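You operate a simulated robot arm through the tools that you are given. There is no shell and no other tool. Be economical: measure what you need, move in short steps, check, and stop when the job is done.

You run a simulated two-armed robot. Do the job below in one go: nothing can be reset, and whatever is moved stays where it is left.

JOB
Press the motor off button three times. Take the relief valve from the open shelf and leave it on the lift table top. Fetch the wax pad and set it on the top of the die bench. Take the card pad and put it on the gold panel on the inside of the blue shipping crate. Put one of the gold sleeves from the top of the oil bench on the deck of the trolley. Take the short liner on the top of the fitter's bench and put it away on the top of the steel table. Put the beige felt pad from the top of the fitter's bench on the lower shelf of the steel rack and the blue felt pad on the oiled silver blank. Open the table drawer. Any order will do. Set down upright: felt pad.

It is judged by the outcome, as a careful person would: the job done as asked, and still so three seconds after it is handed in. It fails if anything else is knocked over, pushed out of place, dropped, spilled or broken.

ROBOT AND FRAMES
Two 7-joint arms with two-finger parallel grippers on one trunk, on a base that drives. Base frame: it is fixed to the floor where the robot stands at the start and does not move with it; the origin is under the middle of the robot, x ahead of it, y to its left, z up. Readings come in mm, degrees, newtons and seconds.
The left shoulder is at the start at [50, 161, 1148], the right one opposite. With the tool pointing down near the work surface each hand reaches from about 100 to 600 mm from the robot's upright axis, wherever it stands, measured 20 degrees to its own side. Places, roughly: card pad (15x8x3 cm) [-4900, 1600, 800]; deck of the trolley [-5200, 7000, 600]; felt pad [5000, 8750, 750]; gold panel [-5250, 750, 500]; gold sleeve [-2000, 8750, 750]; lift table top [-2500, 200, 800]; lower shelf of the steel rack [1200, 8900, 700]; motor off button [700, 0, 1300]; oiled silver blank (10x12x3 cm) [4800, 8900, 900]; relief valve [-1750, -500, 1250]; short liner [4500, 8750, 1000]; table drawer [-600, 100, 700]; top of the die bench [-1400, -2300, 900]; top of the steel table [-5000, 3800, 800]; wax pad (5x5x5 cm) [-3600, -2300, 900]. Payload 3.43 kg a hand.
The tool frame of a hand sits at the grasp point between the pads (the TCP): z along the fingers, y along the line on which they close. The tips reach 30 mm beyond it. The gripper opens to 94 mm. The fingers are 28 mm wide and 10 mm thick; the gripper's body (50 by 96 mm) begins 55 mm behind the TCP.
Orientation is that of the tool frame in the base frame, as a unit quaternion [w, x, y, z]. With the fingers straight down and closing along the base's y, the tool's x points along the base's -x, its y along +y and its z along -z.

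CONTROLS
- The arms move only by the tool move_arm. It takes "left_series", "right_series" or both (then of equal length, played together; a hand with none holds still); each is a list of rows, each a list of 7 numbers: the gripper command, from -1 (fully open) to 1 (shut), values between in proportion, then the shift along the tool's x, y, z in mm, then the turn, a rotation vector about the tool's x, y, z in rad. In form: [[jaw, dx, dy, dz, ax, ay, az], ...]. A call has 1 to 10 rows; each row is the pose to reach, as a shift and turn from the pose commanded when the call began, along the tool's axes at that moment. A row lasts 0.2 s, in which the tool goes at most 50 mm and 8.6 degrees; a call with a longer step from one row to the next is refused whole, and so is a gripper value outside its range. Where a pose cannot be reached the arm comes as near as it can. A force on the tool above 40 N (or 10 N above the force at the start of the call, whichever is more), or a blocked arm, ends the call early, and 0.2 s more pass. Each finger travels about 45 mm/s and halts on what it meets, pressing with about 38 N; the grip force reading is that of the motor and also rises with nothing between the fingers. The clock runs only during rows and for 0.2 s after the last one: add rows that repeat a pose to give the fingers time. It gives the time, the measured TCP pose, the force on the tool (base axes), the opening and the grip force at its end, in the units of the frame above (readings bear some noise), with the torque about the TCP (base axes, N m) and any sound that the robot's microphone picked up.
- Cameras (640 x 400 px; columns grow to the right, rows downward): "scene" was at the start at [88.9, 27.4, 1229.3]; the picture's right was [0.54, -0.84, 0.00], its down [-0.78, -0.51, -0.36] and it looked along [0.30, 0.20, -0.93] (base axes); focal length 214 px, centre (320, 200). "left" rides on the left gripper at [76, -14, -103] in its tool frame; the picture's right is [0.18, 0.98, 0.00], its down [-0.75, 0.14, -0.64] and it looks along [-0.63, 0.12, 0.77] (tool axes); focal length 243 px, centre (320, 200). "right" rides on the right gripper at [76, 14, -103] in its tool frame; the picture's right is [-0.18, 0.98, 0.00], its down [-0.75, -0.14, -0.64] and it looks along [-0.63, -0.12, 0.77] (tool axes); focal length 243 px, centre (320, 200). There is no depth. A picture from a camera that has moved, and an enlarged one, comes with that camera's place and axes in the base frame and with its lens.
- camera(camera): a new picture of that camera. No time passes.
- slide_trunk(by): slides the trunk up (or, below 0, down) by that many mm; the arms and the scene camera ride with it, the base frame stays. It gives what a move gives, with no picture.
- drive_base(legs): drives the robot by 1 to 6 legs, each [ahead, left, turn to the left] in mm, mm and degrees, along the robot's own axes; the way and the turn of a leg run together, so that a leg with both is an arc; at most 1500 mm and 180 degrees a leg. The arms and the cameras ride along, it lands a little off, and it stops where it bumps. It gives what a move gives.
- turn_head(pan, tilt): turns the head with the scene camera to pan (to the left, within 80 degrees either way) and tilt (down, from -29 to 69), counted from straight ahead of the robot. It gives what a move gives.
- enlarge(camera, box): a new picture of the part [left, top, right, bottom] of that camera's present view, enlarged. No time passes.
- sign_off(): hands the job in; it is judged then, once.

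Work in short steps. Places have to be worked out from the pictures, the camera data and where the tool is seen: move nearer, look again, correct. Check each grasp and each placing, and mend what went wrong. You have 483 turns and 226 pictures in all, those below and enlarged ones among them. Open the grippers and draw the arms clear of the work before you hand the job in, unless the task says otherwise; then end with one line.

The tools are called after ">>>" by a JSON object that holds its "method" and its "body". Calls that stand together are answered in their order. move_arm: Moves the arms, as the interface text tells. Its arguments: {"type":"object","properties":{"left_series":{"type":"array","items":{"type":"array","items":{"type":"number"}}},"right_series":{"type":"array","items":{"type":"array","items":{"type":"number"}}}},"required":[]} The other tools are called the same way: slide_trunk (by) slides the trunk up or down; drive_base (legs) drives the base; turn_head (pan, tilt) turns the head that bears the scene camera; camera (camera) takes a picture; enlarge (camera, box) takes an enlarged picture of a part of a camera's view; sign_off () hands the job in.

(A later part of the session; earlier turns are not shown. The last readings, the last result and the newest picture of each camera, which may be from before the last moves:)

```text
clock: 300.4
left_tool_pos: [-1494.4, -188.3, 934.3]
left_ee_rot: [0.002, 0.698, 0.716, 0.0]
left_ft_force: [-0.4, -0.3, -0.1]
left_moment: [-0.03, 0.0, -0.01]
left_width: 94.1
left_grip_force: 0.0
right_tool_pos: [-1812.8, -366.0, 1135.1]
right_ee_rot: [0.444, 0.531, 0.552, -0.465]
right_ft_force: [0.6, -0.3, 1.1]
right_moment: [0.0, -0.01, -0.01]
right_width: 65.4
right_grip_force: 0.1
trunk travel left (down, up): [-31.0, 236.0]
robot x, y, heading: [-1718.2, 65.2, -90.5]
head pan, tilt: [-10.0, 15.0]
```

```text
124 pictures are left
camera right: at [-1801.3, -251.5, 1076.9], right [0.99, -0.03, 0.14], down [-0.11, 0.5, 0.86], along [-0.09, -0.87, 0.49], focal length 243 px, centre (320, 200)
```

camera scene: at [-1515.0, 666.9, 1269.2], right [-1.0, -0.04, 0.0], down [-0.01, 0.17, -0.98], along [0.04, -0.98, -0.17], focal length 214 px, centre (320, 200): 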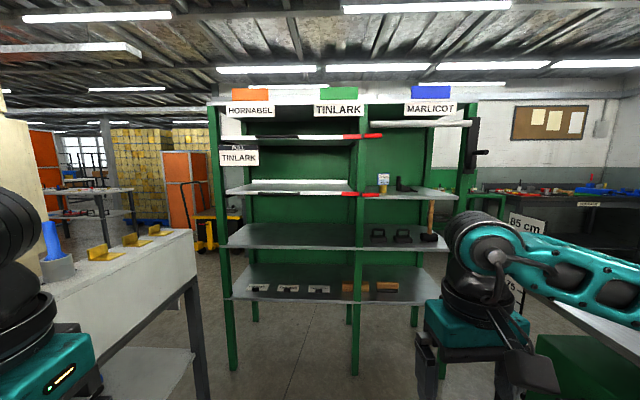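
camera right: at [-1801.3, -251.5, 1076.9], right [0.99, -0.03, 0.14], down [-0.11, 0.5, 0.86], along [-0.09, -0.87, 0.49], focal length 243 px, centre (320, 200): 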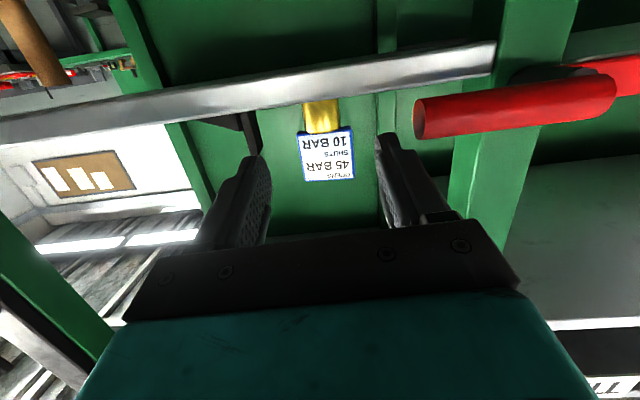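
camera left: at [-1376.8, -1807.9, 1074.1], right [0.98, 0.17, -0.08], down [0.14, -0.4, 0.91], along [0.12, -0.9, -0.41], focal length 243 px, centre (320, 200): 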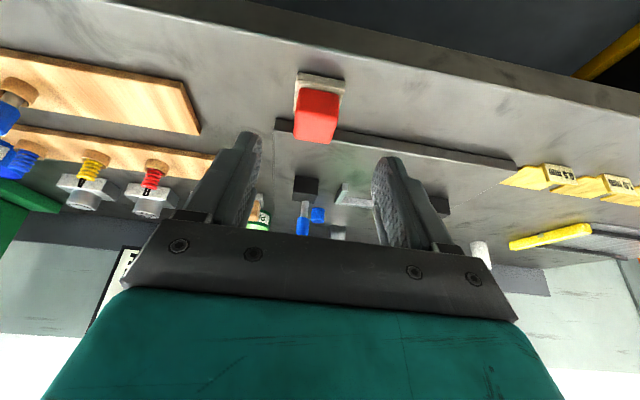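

Aligned. Advance along the fingers to the valve body in steps.

>>> {"method": "move_arm", "body": {"right_series": [[-0.4, -5, 1, 20, 0, 0, 0], [-0.4, -8, 1, 45, 0, 0, 0], [-0.4, -8, 1, 65, 0, 0, 0]]}}

>>> {"method": "camera", "body": {"camera": "right"}}

>>> {"method": "camera", "body": {"camera": "scene"}}

```text
clock: 301.2
left_tool_pos: [-1494.6, -187.5, 933.9]
left_ee_rot: [0.003, 0.698, 0.716, -0.001]
left_ft_force: [0.0, 0.1, -0.5]
left_moment: [0.03, 0.01, -0.03]
left_width: 93.9
left_grip_force: 0.0
right_tool_pos: [-1813.6, -431.4, 1129.2]
right_ee_rot: [0.445, 0.53, 0.553, -0.464]
right_ft_force: [-6.1, 8.3, 1.2]
right_moment: [0.19, 0.01, 0.66]
right_width: 66.1
right_grip_force: 0.1
trunk travel left (down, up): [-31.0, 236.0]
robot x, y, heading: [-1714.0, 67.7, -90.4]
head pan, tilt: [-10.0, 15.0]
```

```text
123 pictures are left
camera right: at [-1802.3, -316.8, 1072.3], right [0.99, -0.03, 0.14], down [-0.11, 0.5, 0.86], along [-0.09, -0.86, 0.49], focal length 243 px, centre (320, 200)
```

right: 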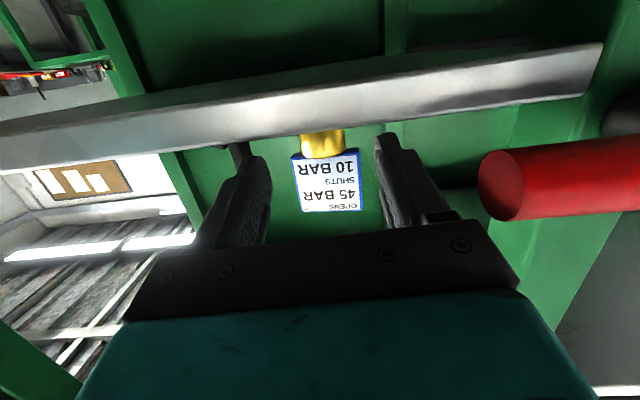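

```text
122 pictures are left
camera scene: at [-1732.2, -66.7, 1161.3], right [-0.98, 0.18, 0.0], down [0.05, 0.25, -0.97], along [-0.17, -0.95, -0.26], focal length 214 px, centre (320, 200)
```

scene: 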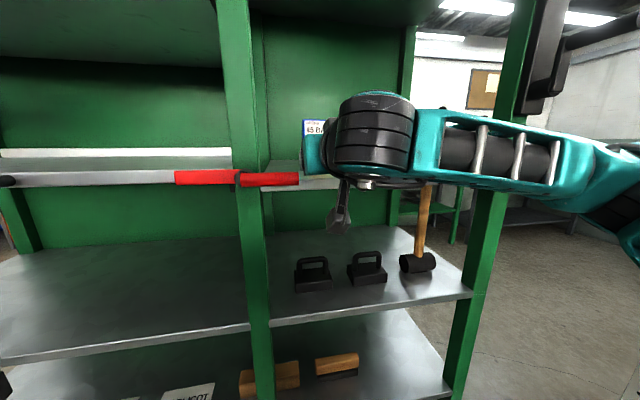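

Slight contact: the red bar's end brushes the palm's right side. Back off, yaw the hand slightly so the palm swings away from the bar, then re-approach.

>>> {"method": "move_arm", "body": {"right_series": [[-0.4, 0, -2, -22, 0, 0, 0], [-0.4, -2, -9, -24, -0.074, 0, -0.013], [-0.4, -2, -11, -24, -0.148, -0.006, -0.026]]}}

>>> {"method": "camera", "body": {"camera": "right"}}

```text
clock: 302.0
left_tool_pos: [-1494.6, -187.7, 935.4]
left_ee_rot: [0.002, 0.698, 0.716, -0.001]
left_ft_force: [-0.2, 0.4, 0.7]
left_moment: [0.01, 0.03, -0.01]
left_width: 93.6
left_grip_force: 0.1
right_tool_pos: [-1822.7, -408.1, 1135.3]
right_ee_rot: [0.478, 0.488, 0.592, -0.429]
right_ft_force: [-0.1, -1.0, 0.0]
right_moment: [0.01, 0.02, -0.02]
right_width: 65.9
right_grip_force: 0.1
trunk travel left (down, up): [-31.0, 236.0]
robot x, y, heading: [-1715.8, 64.5, -90.4]
head pan, tilt: [-10.0, 15.0]
```

```text
121 pictures are left
camera right: at [-1828.4, -294.8, 1078.7], right [0.98, 0.12, 0.14], down [-0.18, 0.48, 0.86], along [0.04, -0.87, 0.49], focal length 243 px, centre (320, 200)
```

right: 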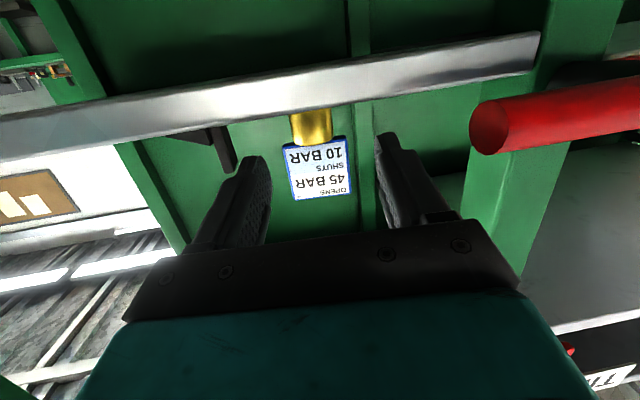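

Clear of the bar now; valve body is centred within ~3 mm. Advance 47 mm.

>>> {"method": "move_arm", "body": {"right_series": [[-0.3, 0, -3, 15, 0, 0, 0], [-0.25, 0, -3, 30, 0, 0, 0], [-0.25, 0, -3, 40, 0, 0, 0], [-0.25, 0, -3, 47, 0, 0, 0]]}}

>>> {"method": "camera", "body": {"camera": "right"}}

```text
clock: 303.0
left_tool_pos: [-1495.3, -188.9, 934.1]
left_ee_rot: [0.002, 0.698, 0.716, -0.001]
left_ft_force: [-0.7, -0.4, 0.2]
left_moment: [0.03, -0.01, 0.0]
left_width: 93.9
left_grip_force: 0.0
right_tool_pos: [-1819.2, -456.2, 1127.8]
right_ee_rot: [0.477, 0.489, 0.591, -0.43]
right_ft_force: [-0.1, 0.0, 0.9]
right_moment: [-0.01, -0.01, 0.02]
right_width: 58.8
right_grip_force: 0.1
trunk travel left (down, up): [-31.0, 236.0]
robot x, y, heading: [-1715.2, 63.7, -90.4]
head pan, tilt: [-10.0, 15.0]
```

```text
120 pictures are left
camera right: at [-1825.0, -341.7, 1070.8], right [0.98, 0.12, 0.14], down [-0.18, 0.48, 0.86], along [0.04, -0.87, 0.49], focal length 243 px, centre (320, 200)
```

right: 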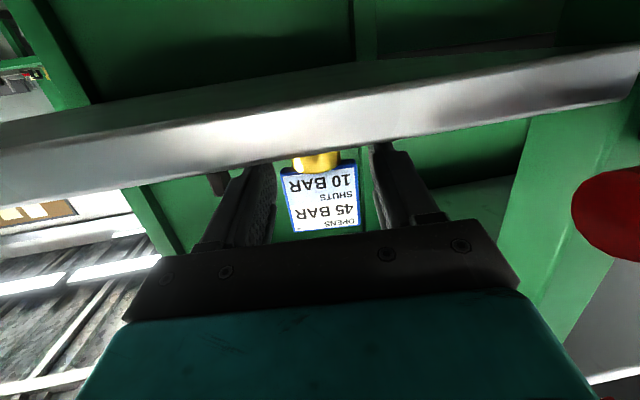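

Body is between the fingers. Close gently.

>>> {"method": "move_arm", "body": {"right_series": [[0, 0, 0, 2, 0, 0, 0], [0.4, 0, 0, 2, 0, 0, 0], [0.8, 0, 0, 2, 0, 0, 0], [1, 0, 0, 2, 0, 0, 0], [1, 0, 0, 2, 0, 0, 0]]}}

>>> {"method": "camera", "body": {"camera": "right"}}

```text
clock: 304.2
left_tool_pos: [-1494.1, -188.1, 935.1]
left_ee_rot: [0.002, 0.699, 0.716, 0.0]
left_ft_force: [-0.8, 0.4, 1.1]
left_moment: [0.0, 0.03, 0.01]
left_width: 94.0
left_grip_force: 0.0
right_tool_pos: [-1818.0, -457.6, 1128.3]
right_ee_rot: [0.477, 0.489, 0.59, -0.43]
right_ft_force: [0.0, 0.7, -0.4]
right_moment: [0.01, 0.02, 0.0]
right_width: 0.0
right_grip_force: 33.0
trunk travel left (down, up): [-31.0, 236.0]
robot x, y, heading: [-1717.1, 64.2, -90.6]
head pan, tilt: [-10.0, 15.0]
```

```text
119 pictures are left
camera right: at [-1824.5, -342.9, 1070.4], right [0.98, 0.12, 0.14], down [-0.18, 0.48, 0.86], along [0.04, -0.87, 0.49], focal length 243 px, centre (320, 200)
```

right: 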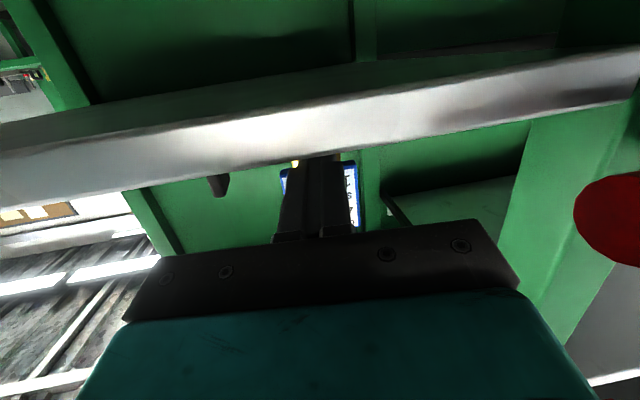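

Closed on nothing: the valve is ~35 mm deeper (y≈-507). Reopen and advance further.

>>> {"method": "move_arm", "body": {"right_series": [[0, 0, 0, -2, 0, 0, 0], [-0.25, 0, 0, -2, 0, 0, 0], [-0.25, 0, 0, -2, 0, 0, 0], [-0.25, -3, 0, 12, 0, 0, 0], [-0.25, -5, 0, 25, 0, 0, 0], [-0.25, -7, 0, 36, 0, 0, 0]]}}

>>> {"method": "camera", "body": {"camera": "right"}}

```text
clock: 305.6
left_tool_pos: [-1493.9, -189.0, 935.0]
left_ee_rot: [0.002, 0.699, 0.716, -0.001]
left_ft_force: [-1.1, 0.5, 0.3]
left_moment: [0.01, -0.03, 0.01]
left_width: 94.1
left_grip_force: 0.1
right_tool_pos: [-1812.7, -494.4, 1128.9]
right_ee_rot: [0.477, 0.489, 0.591, -0.43]
right_ft_force: [0.2, 0.0, 0.3]
right_moment: [0.01, 0.01, -0.01]
right_width: 58.7
right_grip_force: 0.1
trunk travel left (down, up): [-31.0, 236.0]
robot x, y, heading: [-1715.4, 66.4, -90.3]
head pan, tilt: [-10.0, 15.0]
```

```text
118 pictures are left
camera right: at [-1819.2, -379.3, 1071.3], right [0.98, 0.12, 0.14], down [-0.18, 0.48, 0.86], along [0.04, -0.87, 0.49], focal length 243 px, centre (320, 200)
```

right: 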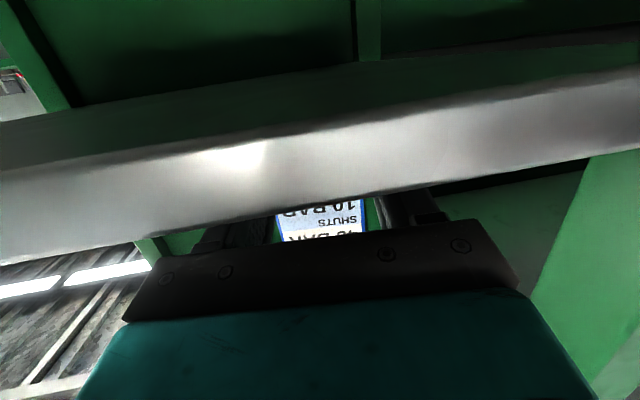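

Sign is centred between the fingers, no contact forces. Close.

>>> {"method": "move_arm", "body": {"right_series": [[0, 0, 0, 3, 0, 0, 0], [0.4, 0, 0, 3, 0, 0, 0], [0.8, 0, 0, 3, 0, 0, 0], [1, 0, 0, 3, 0, 0, 0], [1, 0, 0, 3, 0, 0, 0]]}}

```text
clock: 306.8
left_tool_pos: [-1495.3, -186.3, 934.4]
left_ee_rot: [0.001, 0.698, 0.716, -0.001]
left_ft_force: [-0.5, 1.0, -1.0]
left_moment: [-0.02, 0.01, 0.04]
left_width: 94.0
left_grip_force: 0.1
right_tool_pos: [-1812.9, -497.9, 1128.9]
right_ee_rot: [0.478, 0.489, 0.59, -0.43]
right_ft_force: [-4.0, -1.1, 3.4]
right_moment: [-0.12, -0.14, -0.16]
right_width: 37.9
right_grip_force: 38.3
trunk travel left (down, up): [-31.0, 236.0]
robot x, y, heading: [-1714.2, 68.4, -90.4]
head pan, tilt: [-10.0, 15.0]
```

Gripped at 38 mm. Lift 45 mm, then drive straight back.

>>> {"method": "move_arm", "body": {"right_series": [[1, -15, 0, -3, 0, 0, 0], [1, -30, 0, -5, 0, 0, 0], [1, -45, 0, -8, 0, 0, 0]]}}

>>> {"method": "drive_base", "body": {"legs": [[-250, 0, 0]]}}

>>> {"method": "camera", "body": {"camera": "scene"}}

>>> {"method": "camera", "body": {"camera": "right"}}

```text
clock: 307.6
left_tool_pos: [-1494.9, -189.2, 934.8]
left_ee_rot: [0.002, 0.699, 0.715, -0.001]
left_ft_force: [-0.3, -0.8, 0.2]
left_moment: [0.0, 0.01, 0.0]
left_width: 94.1
left_grip_force: 0.1
right_tool_pos: [-1810.7, -497.9, 1172.0]
right_ee_rot: [0.476, 0.49, 0.592, -0.429]
right_ft_force: [-0.2, -0.3, -8.8]
right_moment: [0.38, 0.04, -0.02]
right_width: 37.6
right_grip_force: 37.7
trunk travel left (down, up): [-31.0, 236.0]
robot x, y, heading: [-1715.6, 66.5, -90.5]
head pan, tilt: [-10.0, 15.0]
```

```text
clock: 309.4
left_tool_pos: [-1492.3, 57.9, 934.1]
left_ee_rot: [0.003, 0.699, 0.715, -0.001]
left_ft_force: [0.1, -0.3, -0.3]
left_moment: [0.0, -0.02, 0.0]
left_width: 94.0
left_grip_force: 0.0
right_tool_pos: [-1808.4, -253.0, 1172.5]
right_ee_rot: [0.476, 0.489, 0.591, -0.43]
right_ft_force: [-0.7, 0.4, -10.1]
right_moment: [0.37, 0.07, 0.0]
right_width: 37.8
right_grip_force: 37.5
trunk travel left (down, up): [-31.0, 236.0]
robot x, y, heading: [-1713.3, 308.9, -90.3]
head pan, tilt: [-10.0, 15.0]
```

```text
117 pictures are left
camera scene: at [-1729.8, 177.2, 1161.0], right [-0.98, 0.18, 0.0], down [0.05, 0.26, -0.97], along [-0.17, -0.95, -0.26], focal length 214 px, centre (320, 200)
```

scene: 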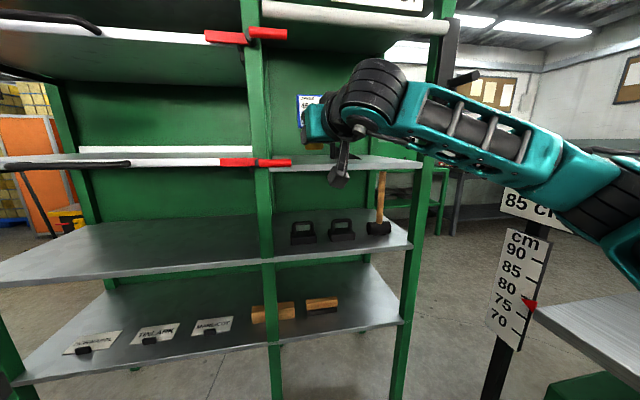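

```text
116 pictures are left
camera right: at [-1814.8, -137.8, 1115.7], right [0.98, 0.12, 0.14], down [-0.18, 0.48, 0.86], along [0.04, -0.87, 0.49], focal length 243 px, centre (320, 200)
```

right: 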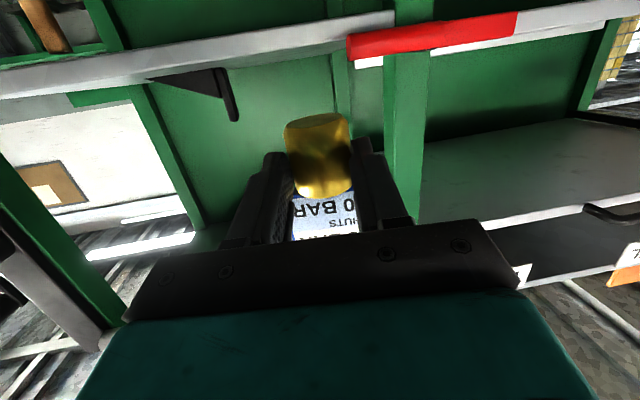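

Valve is held upright. Turn right to face the lift table and look.

>>> {"method": "drive_base", "body": {"legs": [[0, 0, -90]]}}

>>> {"method": "turn_head", "body": {"pan": 0, "tilt": 30}}

>>> {"method": "camera", "body": {"camera": "scene"}}

```text
clock: 313.6
left_tool_pos: [-1968.2, 88.5, 934.7]
left_ee_rot: [0.001, 1.0, 0.016, -0.002]
left_ft_force: [-0.1, 0.6, -0.4]
left_moment: [-0.03, 0.02, 0.0]
left_width: 94.3
left_grip_force: 0.0
right_tool_pos: [-2281.2, 401.7, 1171.0]
right_ee_rot: [0.037, 0.764, 0.077, -0.639]
right_ft_force: [0.4, 0.1, -9.4]
right_moment: [0.08, -0.37, 0.0]
right_width: 37.4
right_grip_force: 37.9
trunk travel left (down, up): [-31.0, 236.0]
robot x, y, heading: [-1716.5, 312.5, -179.9]
head pan, tilt: [-10.0, 15.0]
```

```text
clock: 314.4
left_tool_pos: [-1967.7, 88.0, 933.5]
left_ee_rot: [0.001, 1.0, 0.018, -0.002]
left_ft_force: [-0.3, -0.1, 0.5]
left_moment: [-0.02, 0.01, 0.01]
left_width: 94.0
left_grip_force: 0.0
right_tool_pos: [-2280.3, 400.9, 1171.6]
right_ee_rot: [0.037, 0.764, 0.076, -0.639]
right_ft_force: [-0.1, -0.3, -10.6]
right_moment: [0.05, -0.38, -0.02]
right_width: 37.2
right_grip_force: 37.9
trunk travel left (down, up): [-31.0, 236.0]
robot x, y, heading: [-1713.0, 311.5, -179.8]
head pan, tilt: [0.0, 30.0]
```

```text
115 pictures are left
camera scene: at [-1843.8, 309.3, 1136.8], right [0.0, 1.0, 0.0], down [0.5, 0.0, -0.87], along [-0.87, 0.0, -0.5], focal length 214 px, centre (320, 200)
```

scene: 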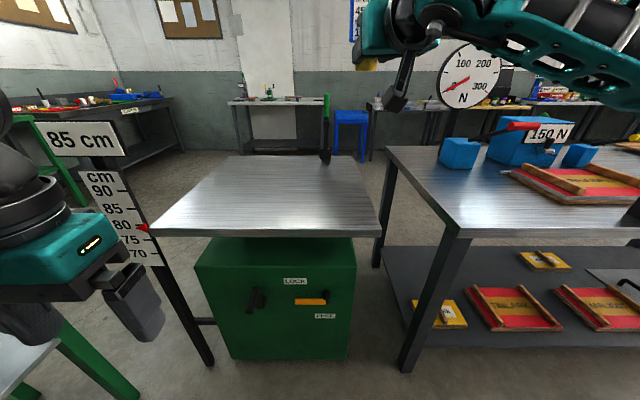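

The lift top spans x -2265..-2800, y -120..450, z≈790. Position so the valve is ~80 mm inside its near edge, then lower the trunk and hand.

>>> {"method": "drive_base", "body": {"legs": [[0, 200, 0], [50, 0, 0]]}}

>>> {"method": "slide_trunk", "body": {"by": -30}}

>>> {"method": "move_arm", "body": {"right_series": [[1, 40, 0, 7, 0, 0, 0], [1, 80, 0, 14, 0, 0, 0], [1, 120, 0, 21, 0, 0, 0], [1, 160, 0, 28, 0, 0, 0], [1, 195, 0, 34, 0, 0, 0]]}}

>>> {"method": "camera", "body": {"camera": "scene"}}

```text
clock: 316.5
left_tool_pos: [-2017.1, -112.6, 934.3]
left_ee_rot: [0.0, 1.0, 0.017, -0.001]
left_ft_force: [-0.3, 0.9, -0.3]
left_moment: [0.01, -0.01, 0.0]
left_width: 94.1
left_grip_force: 0.0
right_tool_pos: [-2331.8, 200.8, 1172.0]
right_ee_rot: [0.036, 0.765, 0.076, -0.638]
right_ft_force: [-0.4, -0.3, -9.9]
right_moment: [0.06, -0.38, -0.01]
right_width: 37.4
right_grip_force: 38.1
trunk travel left (down, up): [-31.0, 236.0]
robot x, y, heading: [-1763.1, 110.3, -179.9]
head pan, tilt: [0.0, 30.0]
```

```text
clock: 317.2
left_tool_pos: [-2017.5, -112.5, 904.8]
left_ee_rot: [0.001, 1.0, 0.018, -0.001]
left_ft_force: [0.2, 0.3, -0.1]
left_moment: [-0.01, 0.02, 0.04]
left_width: 94.1
left_grip_force: 0.1
right_tool_pos: [-2330.0, 202.7, 1141.7]
right_ee_rot: [0.036, 0.765, 0.076, -0.639]
right_ft_force: [1.0, 0.3, -9.6]
right_moment: [0.06, -0.33, -0.03]
right_width: 37.2
right_grip_force: 37.7
trunk travel left (down, up): [-1.0, 266.0]
robot x, y, heading: [-1763.0, 108.7, -179.9]
head pan, tilt: [0.0, 30.0]
```

```text
clock: 318.4
left_tool_pos: [-2017.8, -110.8, 903.9]
left_ee_rot: [0.002, 1.0, 0.017, -0.001]
left_ft_force: [-0.6, 0.3, 1.2]
left_moment: [-0.06, -0.06, -0.04]
left_width: 93.7
left_grip_force: 0.0
right_tool_pos: [-2329.7, 212.3, 953.9]
right_ee_rot: [0.038, 0.766, 0.077, -0.638]
right_ft_force: [-1.4, 0.9, -9.8]
right_moment: [0.02, -0.36, 0.03]
right_width: 37.2
right_grip_force: 38.1
right hand out of reach, approached as far as the arm can: row 5
trunk travel left (down, up): [-1.0, 266.0]
robot x, y, heading: [-1761.6, 110.2, -179.9]
head pan, tilt: [0.0, 30.0]
```

```text
114 pictures are left
camera scene: at [-1894.0, 109.9, 1106.5], right [0.0, 1.0, 0.0], down [0.5, 0.0, -0.86], along [-0.86, 0.0, -0.5], focal length 214 px, centre (320, 200)
```

scene: 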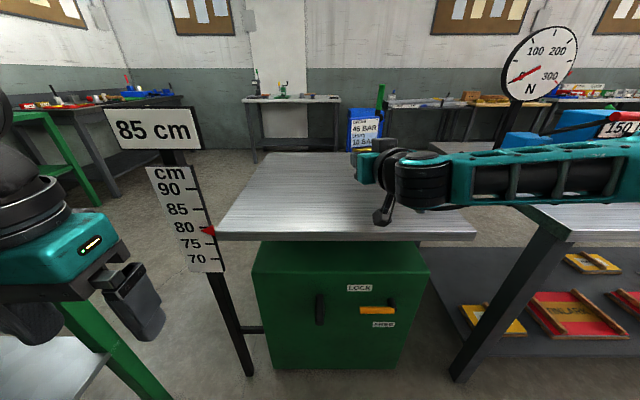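

Reach limit at z≈954; more distance should help. Back up 110 mm while extending the arm, then lower.

>>> {"method": "drive_base", "body": {"legs": [[-110, 0, 0]]}}

>>> {"method": "move_arm", "body": {"right_series": [[1, 0, 0, 35, 0, 0, 0], [1, -5, 0, 70, 0, 0, 0], [1, 10, 0, 105, 0, 0, 0], [1, 45, 0, 115, 0, 0, 0], [1, 85, 0, 122, 0, 0, 0]]}}

```text
clock: 319.6
left_tool_pos: [-1907.6, -111.8, 903.6]
left_ee_rot: [0.001, 1.0, 0.018, -0.002]
left_ft_force: [-0.3, -0.8, 0.1]
left_moment: [0.03, -0.02, 0.02]
left_width: 94.2
left_grip_force: 0.1
right_tool_pos: [-2220.4, 211.7, 955.9]
right_ee_rot: [0.038, 0.764, 0.078, -0.639]
right_ft_force: [-0.5, -0.3, -10.1]
right_moment: [0.02, -0.35, 0.02]
right_width: 37.5
right_grip_force: 38.0
trunk travel left (down, up): [-1.0, 266.0]
robot x, y, heading: [-1654.7, 112.0, -179.6]
head pan, tilt: [0.0, 30.0]
```

```text
clock: 320.8
left_tool_pos: [-1908.7, -111.6, 904.9]
left_ee_rot: [0.002, 1.0, 0.018, -0.001]
left_ft_force: [-0.4, -1.0, 0.3]
left_moment: [-0.04, 0.04, 0.0]
left_width: 93.8
left_grip_force: 0.0
right_tool_pos: [-2306.0, 196.6, 937.5]
right_ee_rot: [0.036, 0.765, 0.077, -0.638]
right_ft_force: [0.3, -0.8, -10.8]
right_moment: [0.02, -0.35, -0.01]
right_width: 37.2
right_grip_force: 38.2
right hand out of reach, approached as far as the arm can: row 3, 4, 5
trunk travel left (down, up): [-1.0, 266.0]
robot x, y, heading: [-1654.6, 116.0, -179.8]
head pan, tilt: [0.0, 30.0]
```

The limit comes from the wrist. Yawing the hand to the left keeps the valve upright and relieves the wrist; then lower.

>>> {"method": "move_arm", "body": {"right_series": [[1, 0, 0, 0, -0.123, -0.005, -0.023], [1, 0, 0, 0, -0.246, -0.01, -0.046], [1, 0, 0, 0, -0.368, -0.016, -0.068], [1, 0, 0, 0, -0.491, -0.021, -0.091], [1, 39, 2, 7, -0.491, -0.021, -0.091], [1, 79, 3, 15, -0.491, -0.021, -0.091], [1, 105, 5, 19, -0.491, -0.021, -0.091]]}}

>>> {"method": "camera", "body": {"camera": "scene"}}

```text
clock: 322.4
left_tool_pos: [-1907.8, -111.1, 905.1]
left_ee_rot: [0.001, 1.0, 0.019, -0.002]
left_ft_force: [-0.3, -0.3, 0.6]
left_moment: [-0.03, 0.01, 0.0]
left_width: 93.9
left_grip_force: 0.0
right_tool_pos: [-2303.5, 196.9, 830.9]
right_ee_rot: [0.192, 0.722, 0.264, -0.61]
right_ft_force: [-0.4, 0.9, -8.8]
right_moment: [0.24, -0.28, 0.02]
right_width: 36.9
right_grip_force: 37.9
right hand out of reach, approached as far as the arm can: row 1, 2
trunk travel left (down, up): [-1.0, 266.0]
robot x, y, heading: [-1654.3, 112.5, -179.5]
head pan, tilt: [0.0, 30.0]
```

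```text
113 pictures are left
camera scene: at [-1783.8, 109.4, 1106.9], right [0.0, 1.0, 0.0], down [0.5, 0.0, -0.87], along [-0.87, 0.0, -0.5], focal length 214 px, centre (320, 200)
```

scene: 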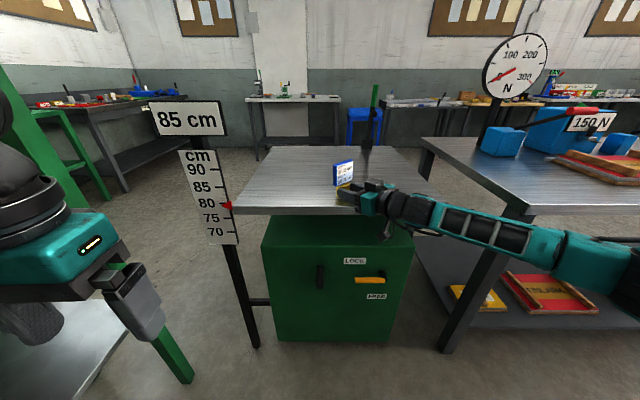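

z=831 reached with the valve upright. Zoom to check valve vs. table edge.

>>> {"method": "enlarge", "body": {"camera": "scene", "box": [280, 140, 440, 250]}}

>>> {"method": "camera", "body": {"camera": "right"}}

```text
3.64 times, centred on (360, 195) of scene
camera zoom: at [-1783.8, 109.4, 1106.9], right [0.0, 1.0, 0.0], down [0.5, 0.0, -0.87], along [-0.87, 0.0, -0.5], focal length 780 px, centre (174, 218)
```

zoom: 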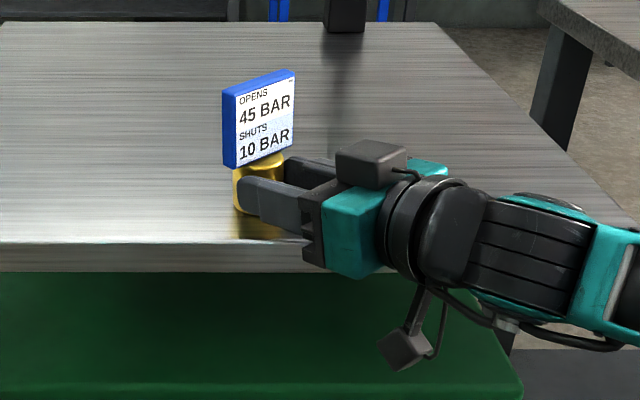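

```text
111 pictures are left
camera right: at [-2206.9, 258.8, 774.2], right [0.58, -0.8, 0.14], down [0.33, 0.39, 0.86], along [-0.74, -0.46, 0.49], focal length 243 px, centre (320, 200)
```

right: 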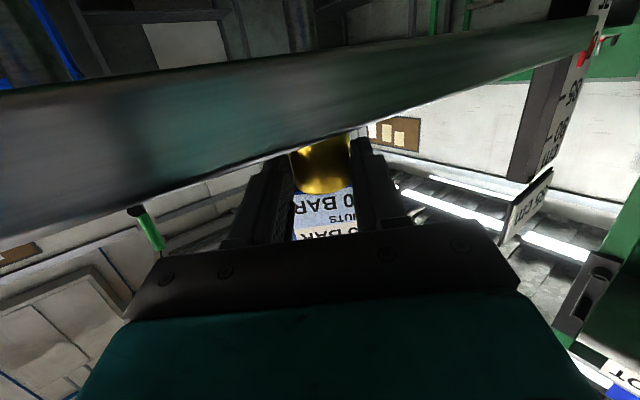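

Shift 20 mm further onto the table, then lower in small steps to contact.

>>> {"method": "move_arm", "body": {"right_series": [[1, -1, -6, 8, 0, 0, 0], [1, -2, -12, 16, 0, 0, 0], [1, 3, -12, 17, 0, 0, 0], [1, 6, -12, 17.5, 0, 0, 0], [1, 9, -12, 18, 0, 0, 0], [1, 12, -12, 18.5, 0, 0, 0]]}}

```text
clock: 323.8
left_tool_pos: [-1905.8, -110.6, 905.2]
left_ee_rot: [0.001, 1.0, 0.018, -0.003]
left_ft_force: [0.7, -0.4, -0.3]
left_moment: [0.01, -0.01, 0.02]
left_width: 93.7
left_grip_force: 0.0
right_tool_pos: [-2324.2, 198.1, 827.2]
right_ee_rot: [0.193, 0.716, 0.263, -0.617]
right_ft_force: [8.3, 8.8, 27.1]
right_moment: [-0.47, 0.52, 0.08]
right_width: 36.7
right_grip_force: 37.6
trunk travel left (down, up): [-1.0, 266.0]
robot x, y, heading: [-1656.6, 110.4, -179.8]
head pan, tilt: [0.0, 30.0]
```

Contact (upward ~36 N swing). Ease, open, and back straight out along the fingers.

>>> {"method": "move_arm", "body": {"right_series": [[1, -3, 0, 0, 0, 0, 0], [0.2, -3, 0, 0, 0, 0, 0], [-0.2, -3, 0, 0, 0, 0, 0], [-0.3, -3, 0, 0, 0, 0, 0], [-0.3, -3, 0, -20, 0, 0, 0], [-0.3, -3, 0, -50, 0, 0, 0], [-0.3, -3, 0, -85, 0, 0, 0]]}}

>>> {"method": "enlarge", "body": {"camera": "scene", "box": [260, 120, 460, 250]}}

```text
clock: 325.4
left_tool_pos: [-1907.7, -111.2, 904.3]
left_ee_rot: [0.002, 1.0, 0.018, -0.001]
left_ft_force: [-0.1, 0.6, -0.7]
left_moment: [-0.01, -0.01, -0.03]
left_width: 94.0
left_grip_force: 0.0
right_tool_pos: [-2257.6, 247.2, 833.7]
right_ee_rot: [0.193, 0.722, 0.264, -0.609]
right_ft_force: [-0.7, -0.2, -0.2]
right_moment: [0.04, -0.01, 0.0]
right_width: 61.0
right_grip_force: 0.0
trunk travel left (down, up): [-1.0, 266.0]
robot x, y, heading: [-1655.9, 113.9, -179.7]
head pan, tilt: [0.0, 30.0]
```

```text
3.08 times, centred on (360, 185) of scene
camera zoom: at [-1783.0, 109.2, 1106.9], right [0.0, 1.0, 0.0], down [0.5, 0.0, -0.87], along [-0.87, 0.0, -0.5], focal length 660 px, centre (197, 246)
```

zoom: 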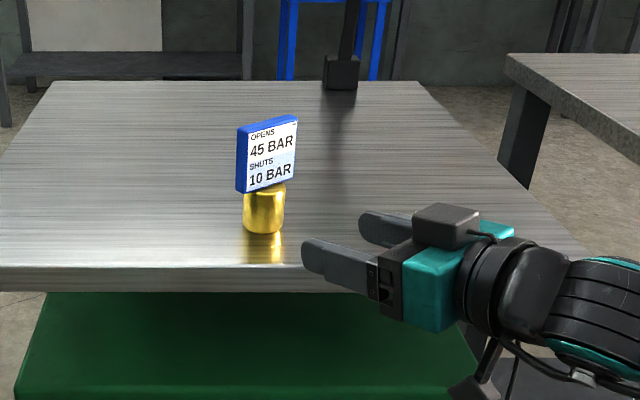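

The relief valve stands on the lift table top. Now retract: raise the trunk, undo the yaw and pitch.

>>> {"method": "slide_trunk", "body": {"by": 170}}

>>> {"method": "move_arm", "body": {"right_series": [[-1, -20, 0, -20, 0.13, 0.006, 0.024], [-1, -30, 0, -50, 0.26, 0.012, 0.047], [-1, -40, 0, -80, 0.39, 0.018, 0.07], [-1, -50, 0, -110, 0.52, 0.024, 0.094], [-1, -60, 0, -130, 0.638, 0.03, 0.117]]}}

>>> {"method": "move_arm", "body": {"right_series": [[-1, 0, 0, -5, 0, 0.148, 0], [-1, 0, 0, -10, 0, 0.296, 0], [-1, 0, 0, -15, 0, 0.444, 0], [-1, 0, 0, -20, 0, 0.592, 0], [-1, 0, 0, -25, 0, 0.74, 0], [-1, 0, 0, -30, 0, 0.888, 0], [-1, 0, -10, -35, 0, 1.036, 0], [-1, 0, -20, -40, 0, 1.184, 0], [-1, 0, -30, -40, 0, 1.332, 0], [-1, 0, -40, -40, 0, 1.39, 0]]}}

```text
clock: 327.4
left_tool_pos: [-1907.5, -113.8, 1074.4]
left_ee_rot: [0.001, 1.0, 0.018, -0.001]
left_ft_force: [0.7, 0.5, 0.1]
left_moment: [0.0, -0.02, 0.01]
left_width: 94.1
left_grip_force: 0.0
right_tool_pos: [-2257.7, 245.6, 1003.7]
right_ee_rot: [0.192, 0.722, 0.264, -0.61]
right_ft_force: [0.1, 1.2, -0.4]
right_moment: [-0.01, 0.02, -0.01]
right_width: 61.0
right_grip_force: 0.0
trunk travel left (down, up): [-171.0, 96.0]
robot x, y, heading: [-1656.8, 113.2, -179.6]
head pan, tilt: [0.0, 30.0]
```

```text
clock: 328.6
left_tool_pos: [-1907.3, -111.6, 1075.4]
left_ee_rot: [0.0, 1.0, 0.018, -0.002]
left_ft_force: [0.1, -0.1, 0.9]
left_moment: [0.01, -0.02, 0.02]
left_width: 93.9
left_grip_force: 0.1
right_tool_pos: [-2149.3, 389.3, 1089.2]
right_ee_rot: [0.001, 0.768, 0.035, -0.64]
right_ft_force: [-0.2, -0.7, -0.3]
right_moment: [-0.01, -0.01, 0.0]
right_width: 94.0
right_grip_force: 0.0
right hand out of reach, approached as far as the arm can: row 3, 4, 5
trunk travel left (down, up): [-171.0, 96.0]
robot x, y, heading: [-1653.4, 113.7, -179.4]
head pan, tilt: [0.0, 30.0]
```

```text
clock: 330.8
left_tool_pos: [-1906.6, -110.6, 1075.1]
left_ee_rot: [0.001, 1.0, 0.018, -0.002]
left_ft_force: [-0.1, -0.2, -0.1]
left_moment: [-0.02, 0.0, 0.02]
left_width: 93.8
left_grip_force: 0.0
right_tool_pos: [-2110.3, 428.9, 1097.9]
right_ee_rot: [-0.022, 1.0, 0.007, 0.001]
right_ft_force: [0.9, -0.4, 0.5]
right_moment: [0.02, 0.02, 0.01]
right_width: 94.0
right_grip_force: 0.1
trunk travel left (down, up): [-171.0, 96.0]
robot x, y, heading: [-1652.7, 114.5, -180.1]
head pan, tilt: [0.0, 30.0]
```

Tuck the right hand and drive out north along the corridor.

>>> {"method": "move_arm", "body": {"right_series": [[-1, 40, 30, 0, 0, 0, 0], [-1, 80, 60, 0, 0, 0, 0], [-1, 115, 90, 0, 0, 0, 0], [-1, 130, 95, 0, 0, 0, 0]]}}

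>>> {"method": "drive_base", "body": {"legs": [[0, 0, -90], [0, -130, 0], [1500, 0, 0], [1500, 0, 0]]}}

>>> {"method": "turn_head", "body": {"pan": 0, "tilt": 10}}

>>> {"method": "camera", "body": {"camera": "scene"}}

```text
clock: 331.8
left_tool_pos: [-1907.2, -113.4, 1073.9]
left_ee_rot: [0.001, 1.0, 0.018, -0.001]
left_ft_force: [-0.3, -0.3, 0.3]
left_moment: [0.02, 0.03, 0.02]
left_width: 94.0
left_grip_force: 0.1
right_tool_pos: [-1979.7, 337.6, 1093.7]
right_ee_rot: [-0.022, 1.0, 0.007, 0.0]
right_ft_force: [0.2, -0.8, -0.1]
right_moment: [-0.01, 0.0, -0.01]
right_width: 94.2
right_grip_force: 0.1
trunk travel left (down, up): [-171.0, 96.0]
robot x, y, heading: [-1659.2, 109.8, -179.4]
head pan, tilt: [0.0, 30.0]
```

```text
clock: 350.9
left_tool_pos: [-1887.0, 3370.3, 1075.0]
left_ee_rot: [0.0, 0.731, -0.682, -0.002]
left_ft_force: [-0.4, 0.2, -0.3]
left_moment: [0.03, 0.01, -0.02]
left_width: 94.0
left_grip_force: 0.1
right_tool_pos: [-1442.3, 3458.1, 1094.0]
right_ee_rot: [-0.015, 0.724, -0.689, 0.015]
right_ft_force: [0.8, -0.1, -0.5]
right_moment: [0.03, 0.0, -0.02]
right_width: 94.0
right_grip_force: 0.0
trunk travel left (down, up): [-171.0, 96.0]
robot x, y, heading: [-1655.3, 3125.7, 92.2]
head pan, tilt: [0.0, 30.0]
```

```text
clock: 351.7
left_tool_pos: [-1887.8, 3370.2, 1074.7]
left_ee_rot: [0.0, 0.731, -0.682, -0.002]
left_ft_force: [-0.5, 0.4, -0.5]
left_moment: [0.0, -0.01, 0.02]
left_width: 93.9
left_grip_force: 0.1
right_tool_pos: [-1441.6, 3456.9, 1093.9]
right_ee_rot: [-0.015, 0.724, -0.689, 0.016]
right_ft_force: [0.0, 0.4, 0.8]
right_moment: [0.01, 0.02, -0.01]
right_width: 93.8
right_grip_force: 0.0
trunk travel left (down, up): [-171.0, 96.0]
robot x, y, heading: [-1652.0, 3122.5, 91.9]
head pan, tilt: [0.0, 10.0]
```

```text
109 pictures are left
camera scene: at [-1658.1, 3254.8, 1309.2], right [1.0, 0.04, 0.0], down [0.01, -0.17, -0.98], along [-0.04, 0.98, -0.17], focal length 214 px, centre (320, 200)
```

scene: 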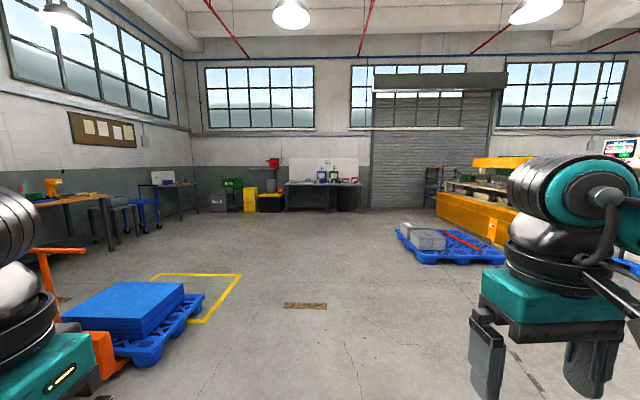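

Oil bench is ahead against the north wall. Drive north to y≈7300 and look east for the fitter's bench.

>>> {"method": "drive_base", "body": {"legs": [[0, 0, -2], [1500, 0, 0], [1500, 0, 0], [1150, 0, 0], [0, 0, -90]]}}

>>> {"method": "camera", "body": {"camera": "scene"}}

```text
clock: 375.9
left_tool_pos: [-1518.5, 7498.5, 1075.1]
left_ee_rot: [0.002, -0.027, 1.0, 0.001]
left_ft_force: [1.0, -0.2, 0.0]
left_moment: [0.01, -0.01, 0.02]
left_width: 93.9
left_grip_force: 0.0
right_tool_pos: [-1438.5, 7049.9, 1094.2]
right_ee_rot: [-0.001, -0.016, 1.0, -0.022]
right_ft_force: [-1.0, 0.4, -1.0]
right_moment: [-0.01, 0.01, -0.01]
right_width: 93.8
right_grip_force: 0.0
trunk travel left (down, up): [-171.0, 96.0]
robot x, y, heading: [-1765.7, 7266.4, 1.0]
head pan, tilt: [0.0, 10.0]
```

```text
108 pictures are left
camera scene: at [-1632.2, 7269.3, 1309.2], right [0.02, -1.0, 0.0], down [-0.17, 0.0, -0.98], along [0.98, 0.02, -0.17], focal length 214 px, centre (320, 200)
```

scene: 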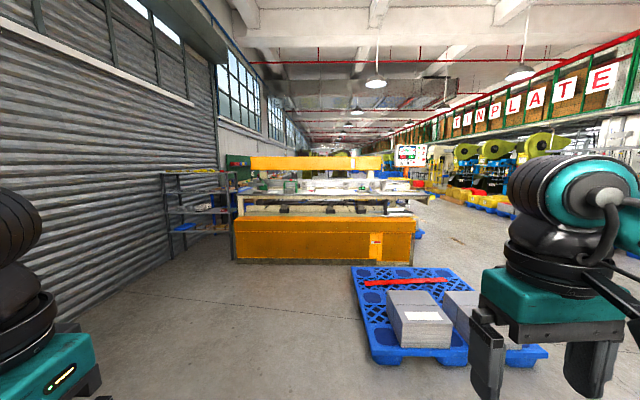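

The yellow machine and pallet block the direct way; go around south (y≈5000) and then east.

>>> {"method": "drive_base", "body": {"legs": [[0, 0, -91], [1300, 0, 0], [850, 0, 0], [0, 0, 90]]}}

>>> {"method": "camera", "body": {"camera": "scene"}}

```text
clock: 394.1
left_tool_pos: [-1492.1, 5340.5, 1074.6]
left_ee_rot: [0.002, 0.001, 1.0, 0.001]
left_ft_force: [-0.1, -0.1, -0.3]
left_moment: [0.02, -0.03, -0.04]
left_width: 94.0
left_grip_force: 0.1
right_tool_pos: [-1437.9, 4889.7, 1091.6]
right_ee_rot: [-0.001, 0.011, 1.0, -0.022]
right_ft_force: [-0.4, 0.4, 0.0]
right_moment: [0.0, 0.02, 0.01]
right_width: 94.0
right_grip_force: 0.0
trunk travel left (down, up): [-171.0, 96.0]
robot x, y, heading: [-1751.3, 5123.8, -1.8]
head pan, tilt: [0.0, 10.0]
```

```text
107 pictures are left
camera scene: at [-1618.4, 5118.1, 1309.2], right [-0.03, -1.0, 0.0], down [-0.17, 0.01, -0.98], along [0.98, -0.03, -0.17], focal length 214 px, centre (320, 200)
```

scene: 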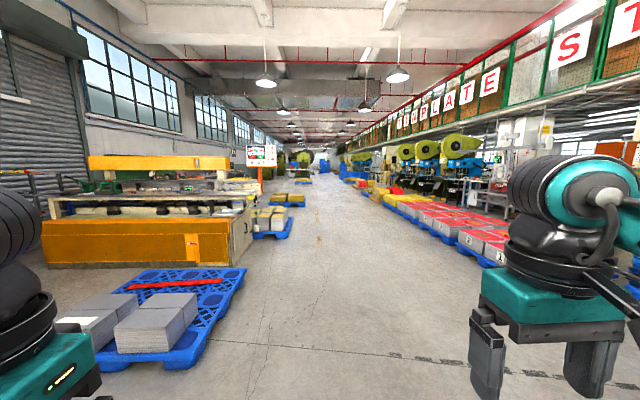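

The aisle is clear. Drive east 5.4 m along it.

>>> {"method": "drive_base", "body": {"legs": [[0, 0, 1.8], [1500, 0, 0], [1500, 0, 0], [1500, 0, 0], [900, 0, 0]]}}

>>> {"method": "turn_head", "body": {"pan": 60, "tilt": 10}}

>>> {"method": "camera", "body": {"camera": "scene"}}

```text
clock: 420.3
left_tool_pos: [3914.0, 5202.0, 1075.1]
left_ee_rot: [0.002, 0.011, 1.0, 0.001]
left_ft_force: [0.8, -0.3, -0.2]
left_moment: [-0.01, 0.0, 0.02]
left_width: 93.7
left_grip_force: 0.0
right_tool_pos: [3959.6, 4749.7, 1094.6]
right_ee_rot: [-0.001, 0.021, 1.0, -0.022]
right_ft_force: [-0.1, -0.2, 0.3]
right_moment: [0.02, -0.01, -0.03]
right_width: 93.9
right_grip_force: 0.1
trunk travel left (down, up): [-171.0, 96.0]
robot x, y, heading: [3649.6, 4992.2, -2.9]
head pan, tilt: [0.0, 10.0]
```

```text
clock: 421.6
left_tool_pos: [3916.1, 5201.3, 1074.5]
left_ee_rot: [0.001, 0.011, 1.0, 0.001]
left_ft_force: [0.5, -1.2, 0.5]
left_moment: [0.01, -0.03, 0.0]
left_width: 94.1
left_grip_force: 0.2
right_tool_pos: [3960.5, 4748.9, 1092.6]
right_ee_rot: [-0.002, 0.02, 1.0, -0.021]
right_ft_force: [-0.3, 0.7, 0.1]
right_moment: [0.02, 0.01, 0.04]
right_width: 93.9
right_grip_force: 0.0
trunk travel left (down, up): [-171.0, 96.0]
robot x, y, heading: [3652.8, 4990.7, -3.0]
head pan, tilt: [60.0, 10.0]
```

```text
106 pictures are left
camera scene: at [3741.9, 5065.4, 1309.2], right [0.84, -0.55, 0.0], down [-0.1, -0.15, -0.98], along [0.54, 0.82, -0.17], focal length 214 px, centre (320, 200)
```

scene: 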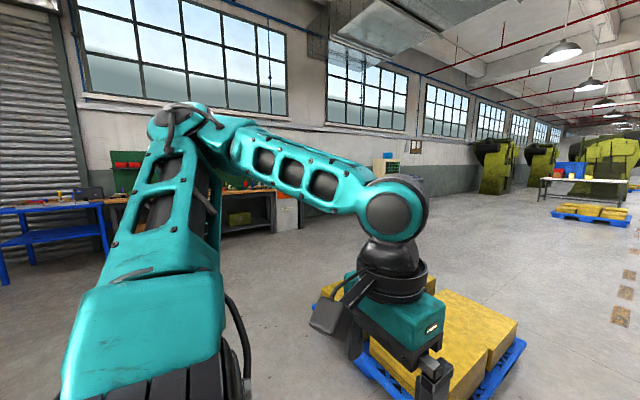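

The bench line is straight north. Turn to face +y and look.

>>> {"method": "drive_base", "body": {"legs": [[0, 0, 93]]}}

>>> {"method": "turn_head", "body": {"pan": -10, "tilt": 12}}

>>> {"method": "camera", "body": {"camera": "scene"}}

```text
clock: 426.0
left_tool_pos: [3425.0, 5245.2, 1074.6]
left_ee_rot: [-0.001, 0.72, -0.694, -0.001]
left_ft_force: [0.3, 0.5, 0.3]
left_moment: [-0.01, -0.01, 0.01]
left_width: 93.8
left_grip_force: 0.1
right_tool_pos: [3873.0, 5317.3, 1092.4]
right_ee_rot: [-0.015, 0.712, -0.702, 0.016]
right_ft_force: [-0.9, 0.8, 0.6]
right_moment: [0.0, 0.0, 0.0]
right_width: 94.1
right_grip_force: 0.0
trunk travel left (down, up): [-171.0, 96.0]
robot x, y, heading: [3648.0, 4992.2, 90.0]
head pan, tilt: [60.0, 10.0]
```

```text
clock: 427.4
left_tool_pos: [3424.9, 5245.2, 1074.9]
left_ee_rot: [-0.001, 0.72, -0.694, -0.002]
left_ft_force: [-0.7, -0.1, -0.4]
left_moment: [-0.02, 0.0, -0.01]
left_width: 94.0
left_grip_force: 0.0
right_tool_pos: [3873.4, 5318.9, 1093.4]
right_ee_rot: [-0.015, 0.713, -0.701, 0.016]
right_ft_force: [-0.6, -0.8, 0.3]
right_moment: [-0.01, -0.03, -0.01]
right_width: 94.2
right_grip_force: 0.0
trunk travel left (down, up): [-171.0, 96.0]
robot x, y, heading: [3649.3, 4991.4, 90.4]
head pan, tilt: [-10.0, 12.0]
```

```text
105 pictures are left
camera scene: at [3666.6, 5121.6, 1306.0], right [0.99, -0.17, 0.0], down [-0.04, -0.2, -0.98], along [0.16, 0.96, -0.21], focal length 214 px, centre (320, 200)
```

scene: 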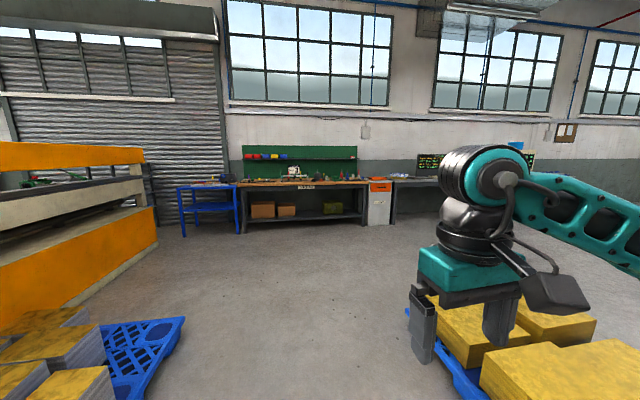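

A clear lane leads to the benches. Drive 2300 mm north and look again.

>>> {"method": "drive_base", "body": {"legs": [[1300, 0, 0], [950, 0, 0]]}}

>>> {"method": "turn_head", "body": {"pan": -25, "tilt": 20}}

>>> {"method": "camera", "body": {"camera": "scene"}}

```text
clock: 438.6
left_tool_pos: [3369.7, 7511.5, 1074.2]
left_ee_rot: [0.0, 0.731, -0.682, -0.002]
left_ft_force: [-0.6, -0.5, -0.4]
left_moment: [0.01, 0.01, 0.01]
left_width: 94.2
left_grip_force: 0.1
right_tool_pos: [3816.7, 7597.5, 1091.4]
right_ee_rot: [-0.015, 0.723, -0.69, 0.016]
right_ft_force: [0.2, 0.0, -0.2]
right_moment: [0.01, 0.02, -0.01]
right_width: 94.0
right_grip_force: 0.0
trunk travel left (down, up): [-171.0, 96.0]
robot x, y, heading: [3600.8, 7264.9, 92.0]
head pan, tilt: [-10.0, 12.0]
```

```text
clock: 439.4
left_tool_pos: [3370.5, 7511.1, 1074.9]
left_ee_rot: [0.0, 0.731, -0.682, -0.002]
left_ft_force: [0.5, 1.0, 0.7]
left_moment: [-0.01, 0.02, 0.0]
left_width: 94.3
left_grip_force: 0.1
right_tool_pos: [3816.6, 7596.4, 1093.1]
right_ee_rot: [-0.015, 0.724, -0.69, 0.015]
right_ft_force: [0.5, 0.6, 0.2]
right_moment: [0.03, 0.01, -0.01]
right_width: 94.1
right_grip_force: 0.0
trunk travel left (down, up): [-171.0, 96.0]
robot x, y, heading: [3601.2, 7262.8, 92.0]
head pan, tilt: [-25.0, 20.0]
```

```text
104 pictures are left
camera scene: at [3638.9, 7388.5, 1293.0], right [0.92, -0.39, 0.0], down [-0.13, -0.31, -0.94], along [0.37, 0.87, -0.34], focal length 214 px, centre (320, 200)
```

scene: 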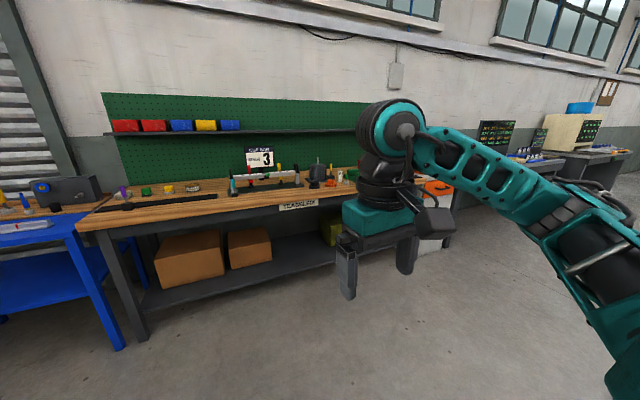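

Shift right ~900 mm to see the bench's right part (x 4500–5000).

>>> {"method": "drive_base", "body": {"legs": [[0, -900, -2]]}}

>>> {"method": "turn_head", "body": {"pan": 0, "tilt": 20}}

>>> {"method": "camera", "body": {"camera": "scene"}}

```text
clock: 444.1
left_tool_pos: [4281.4, 7531.4, 1074.2]
left_ee_rot: [0.0, 0.712, -0.702, -0.002]
left_ft_force: [0.5, -0.1, -0.3]
left_moment: [0.01, -0.02, 0.01]
left_width: 93.9
left_grip_force: 0.0
right_tool_pos: [4731.3, 7593.0, 1093.7]
right_ee_rot: [0.014, -0.705, 0.709, -0.016]
right_ft_force: [-1.3, 0.4, 0.6]
right_moment: [0.03, -0.03, 0.0]
right_width: 94.2
right_grip_force: 0.0
trunk travel left (down, up): [-171.0, 96.0]
robot x, y, heading: [4502.6, 7275.1, 88.9]
head pan, tilt: [-25.0, 20.0]
```

```text
clock: 445.0
left_tool_pos: [4281.8, 7531.9, 1075.6]
left_ee_rot: [0.0, 0.712, -0.702, -0.002]
left_ft_force: [0.2, -0.8, 0.3]
left_moment: [0.04, 0.02, -0.01]
left_width: 94.2
left_grip_force: 0.1
right_tool_pos: [4732.7, 7593.9, 1093.4]
right_ee_rot: [0.015, -0.705, 0.709, -0.017]
right_ft_force: [-0.6, 0.1, 0.6]
right_moment: [-0.03, 0.01, -0.02]
right_width: 93.7
right_grip_force: 0.1
trunk travel left (down, up): [-171.0, 96.0]
robot x, y, heading: [4501.2, 7273.7, 89.1]
head pan, tilt: [0.0, 20.0]
```

```text
103 pictures are left
camera scene: at [4505.3, 7404.1, 1293.0], right [1.0, -0.02, 0.0], down [-0.01, -0.34, -0.94], along [0.02, 0.94, -0.34], focal length 214 px, centre (320, 200)
```

scene: 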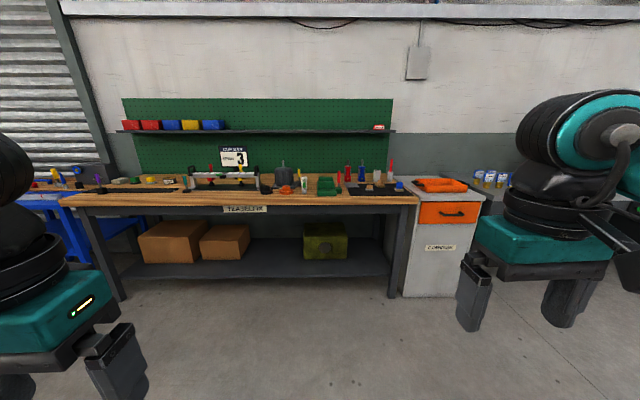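

>>> {"method": "enlarge", "body": {"camera": "scene", "box": [60, 140, 280, 220]}}

>>> {"method": "enlarge", "body": {"camera": "scene", "box": [260, 110, 480, 250]}}

```text
2.91 times, centred on (170, 180) of scene
camera zoom: at [4505.3, 7404.1, 1293.0], right [1.0, -0.02, 0.0], down [-0.01, -0.34, -0.94], along [0.02, 0.94, -0.34], focal length 624 px, centre (756, 258)
```

zoom: 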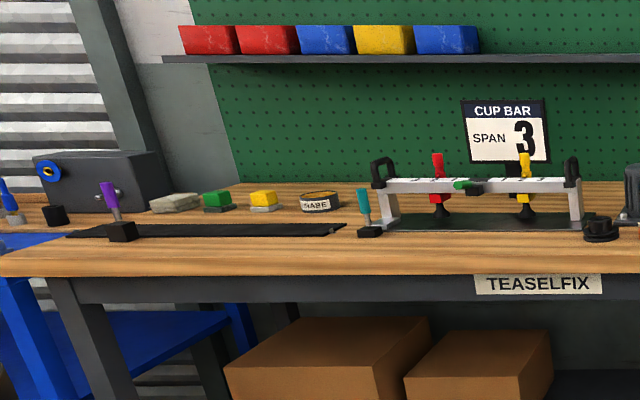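

```text
2.86 times, centred on (370, 180) of scene
camera zoom: at [4505.3, 7404.1, 1293.0], right [1.0, -0.02, 0.0], down [-0.01, -0.34, -0.94], along [0.02, 0.94, -0.34], focal length 613 px, centre (177, 257)
```

zoom: 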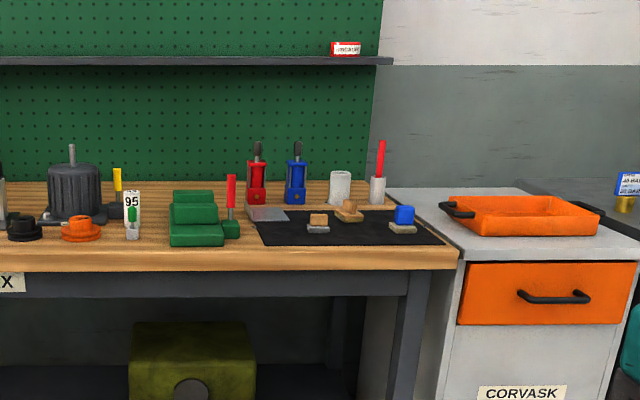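

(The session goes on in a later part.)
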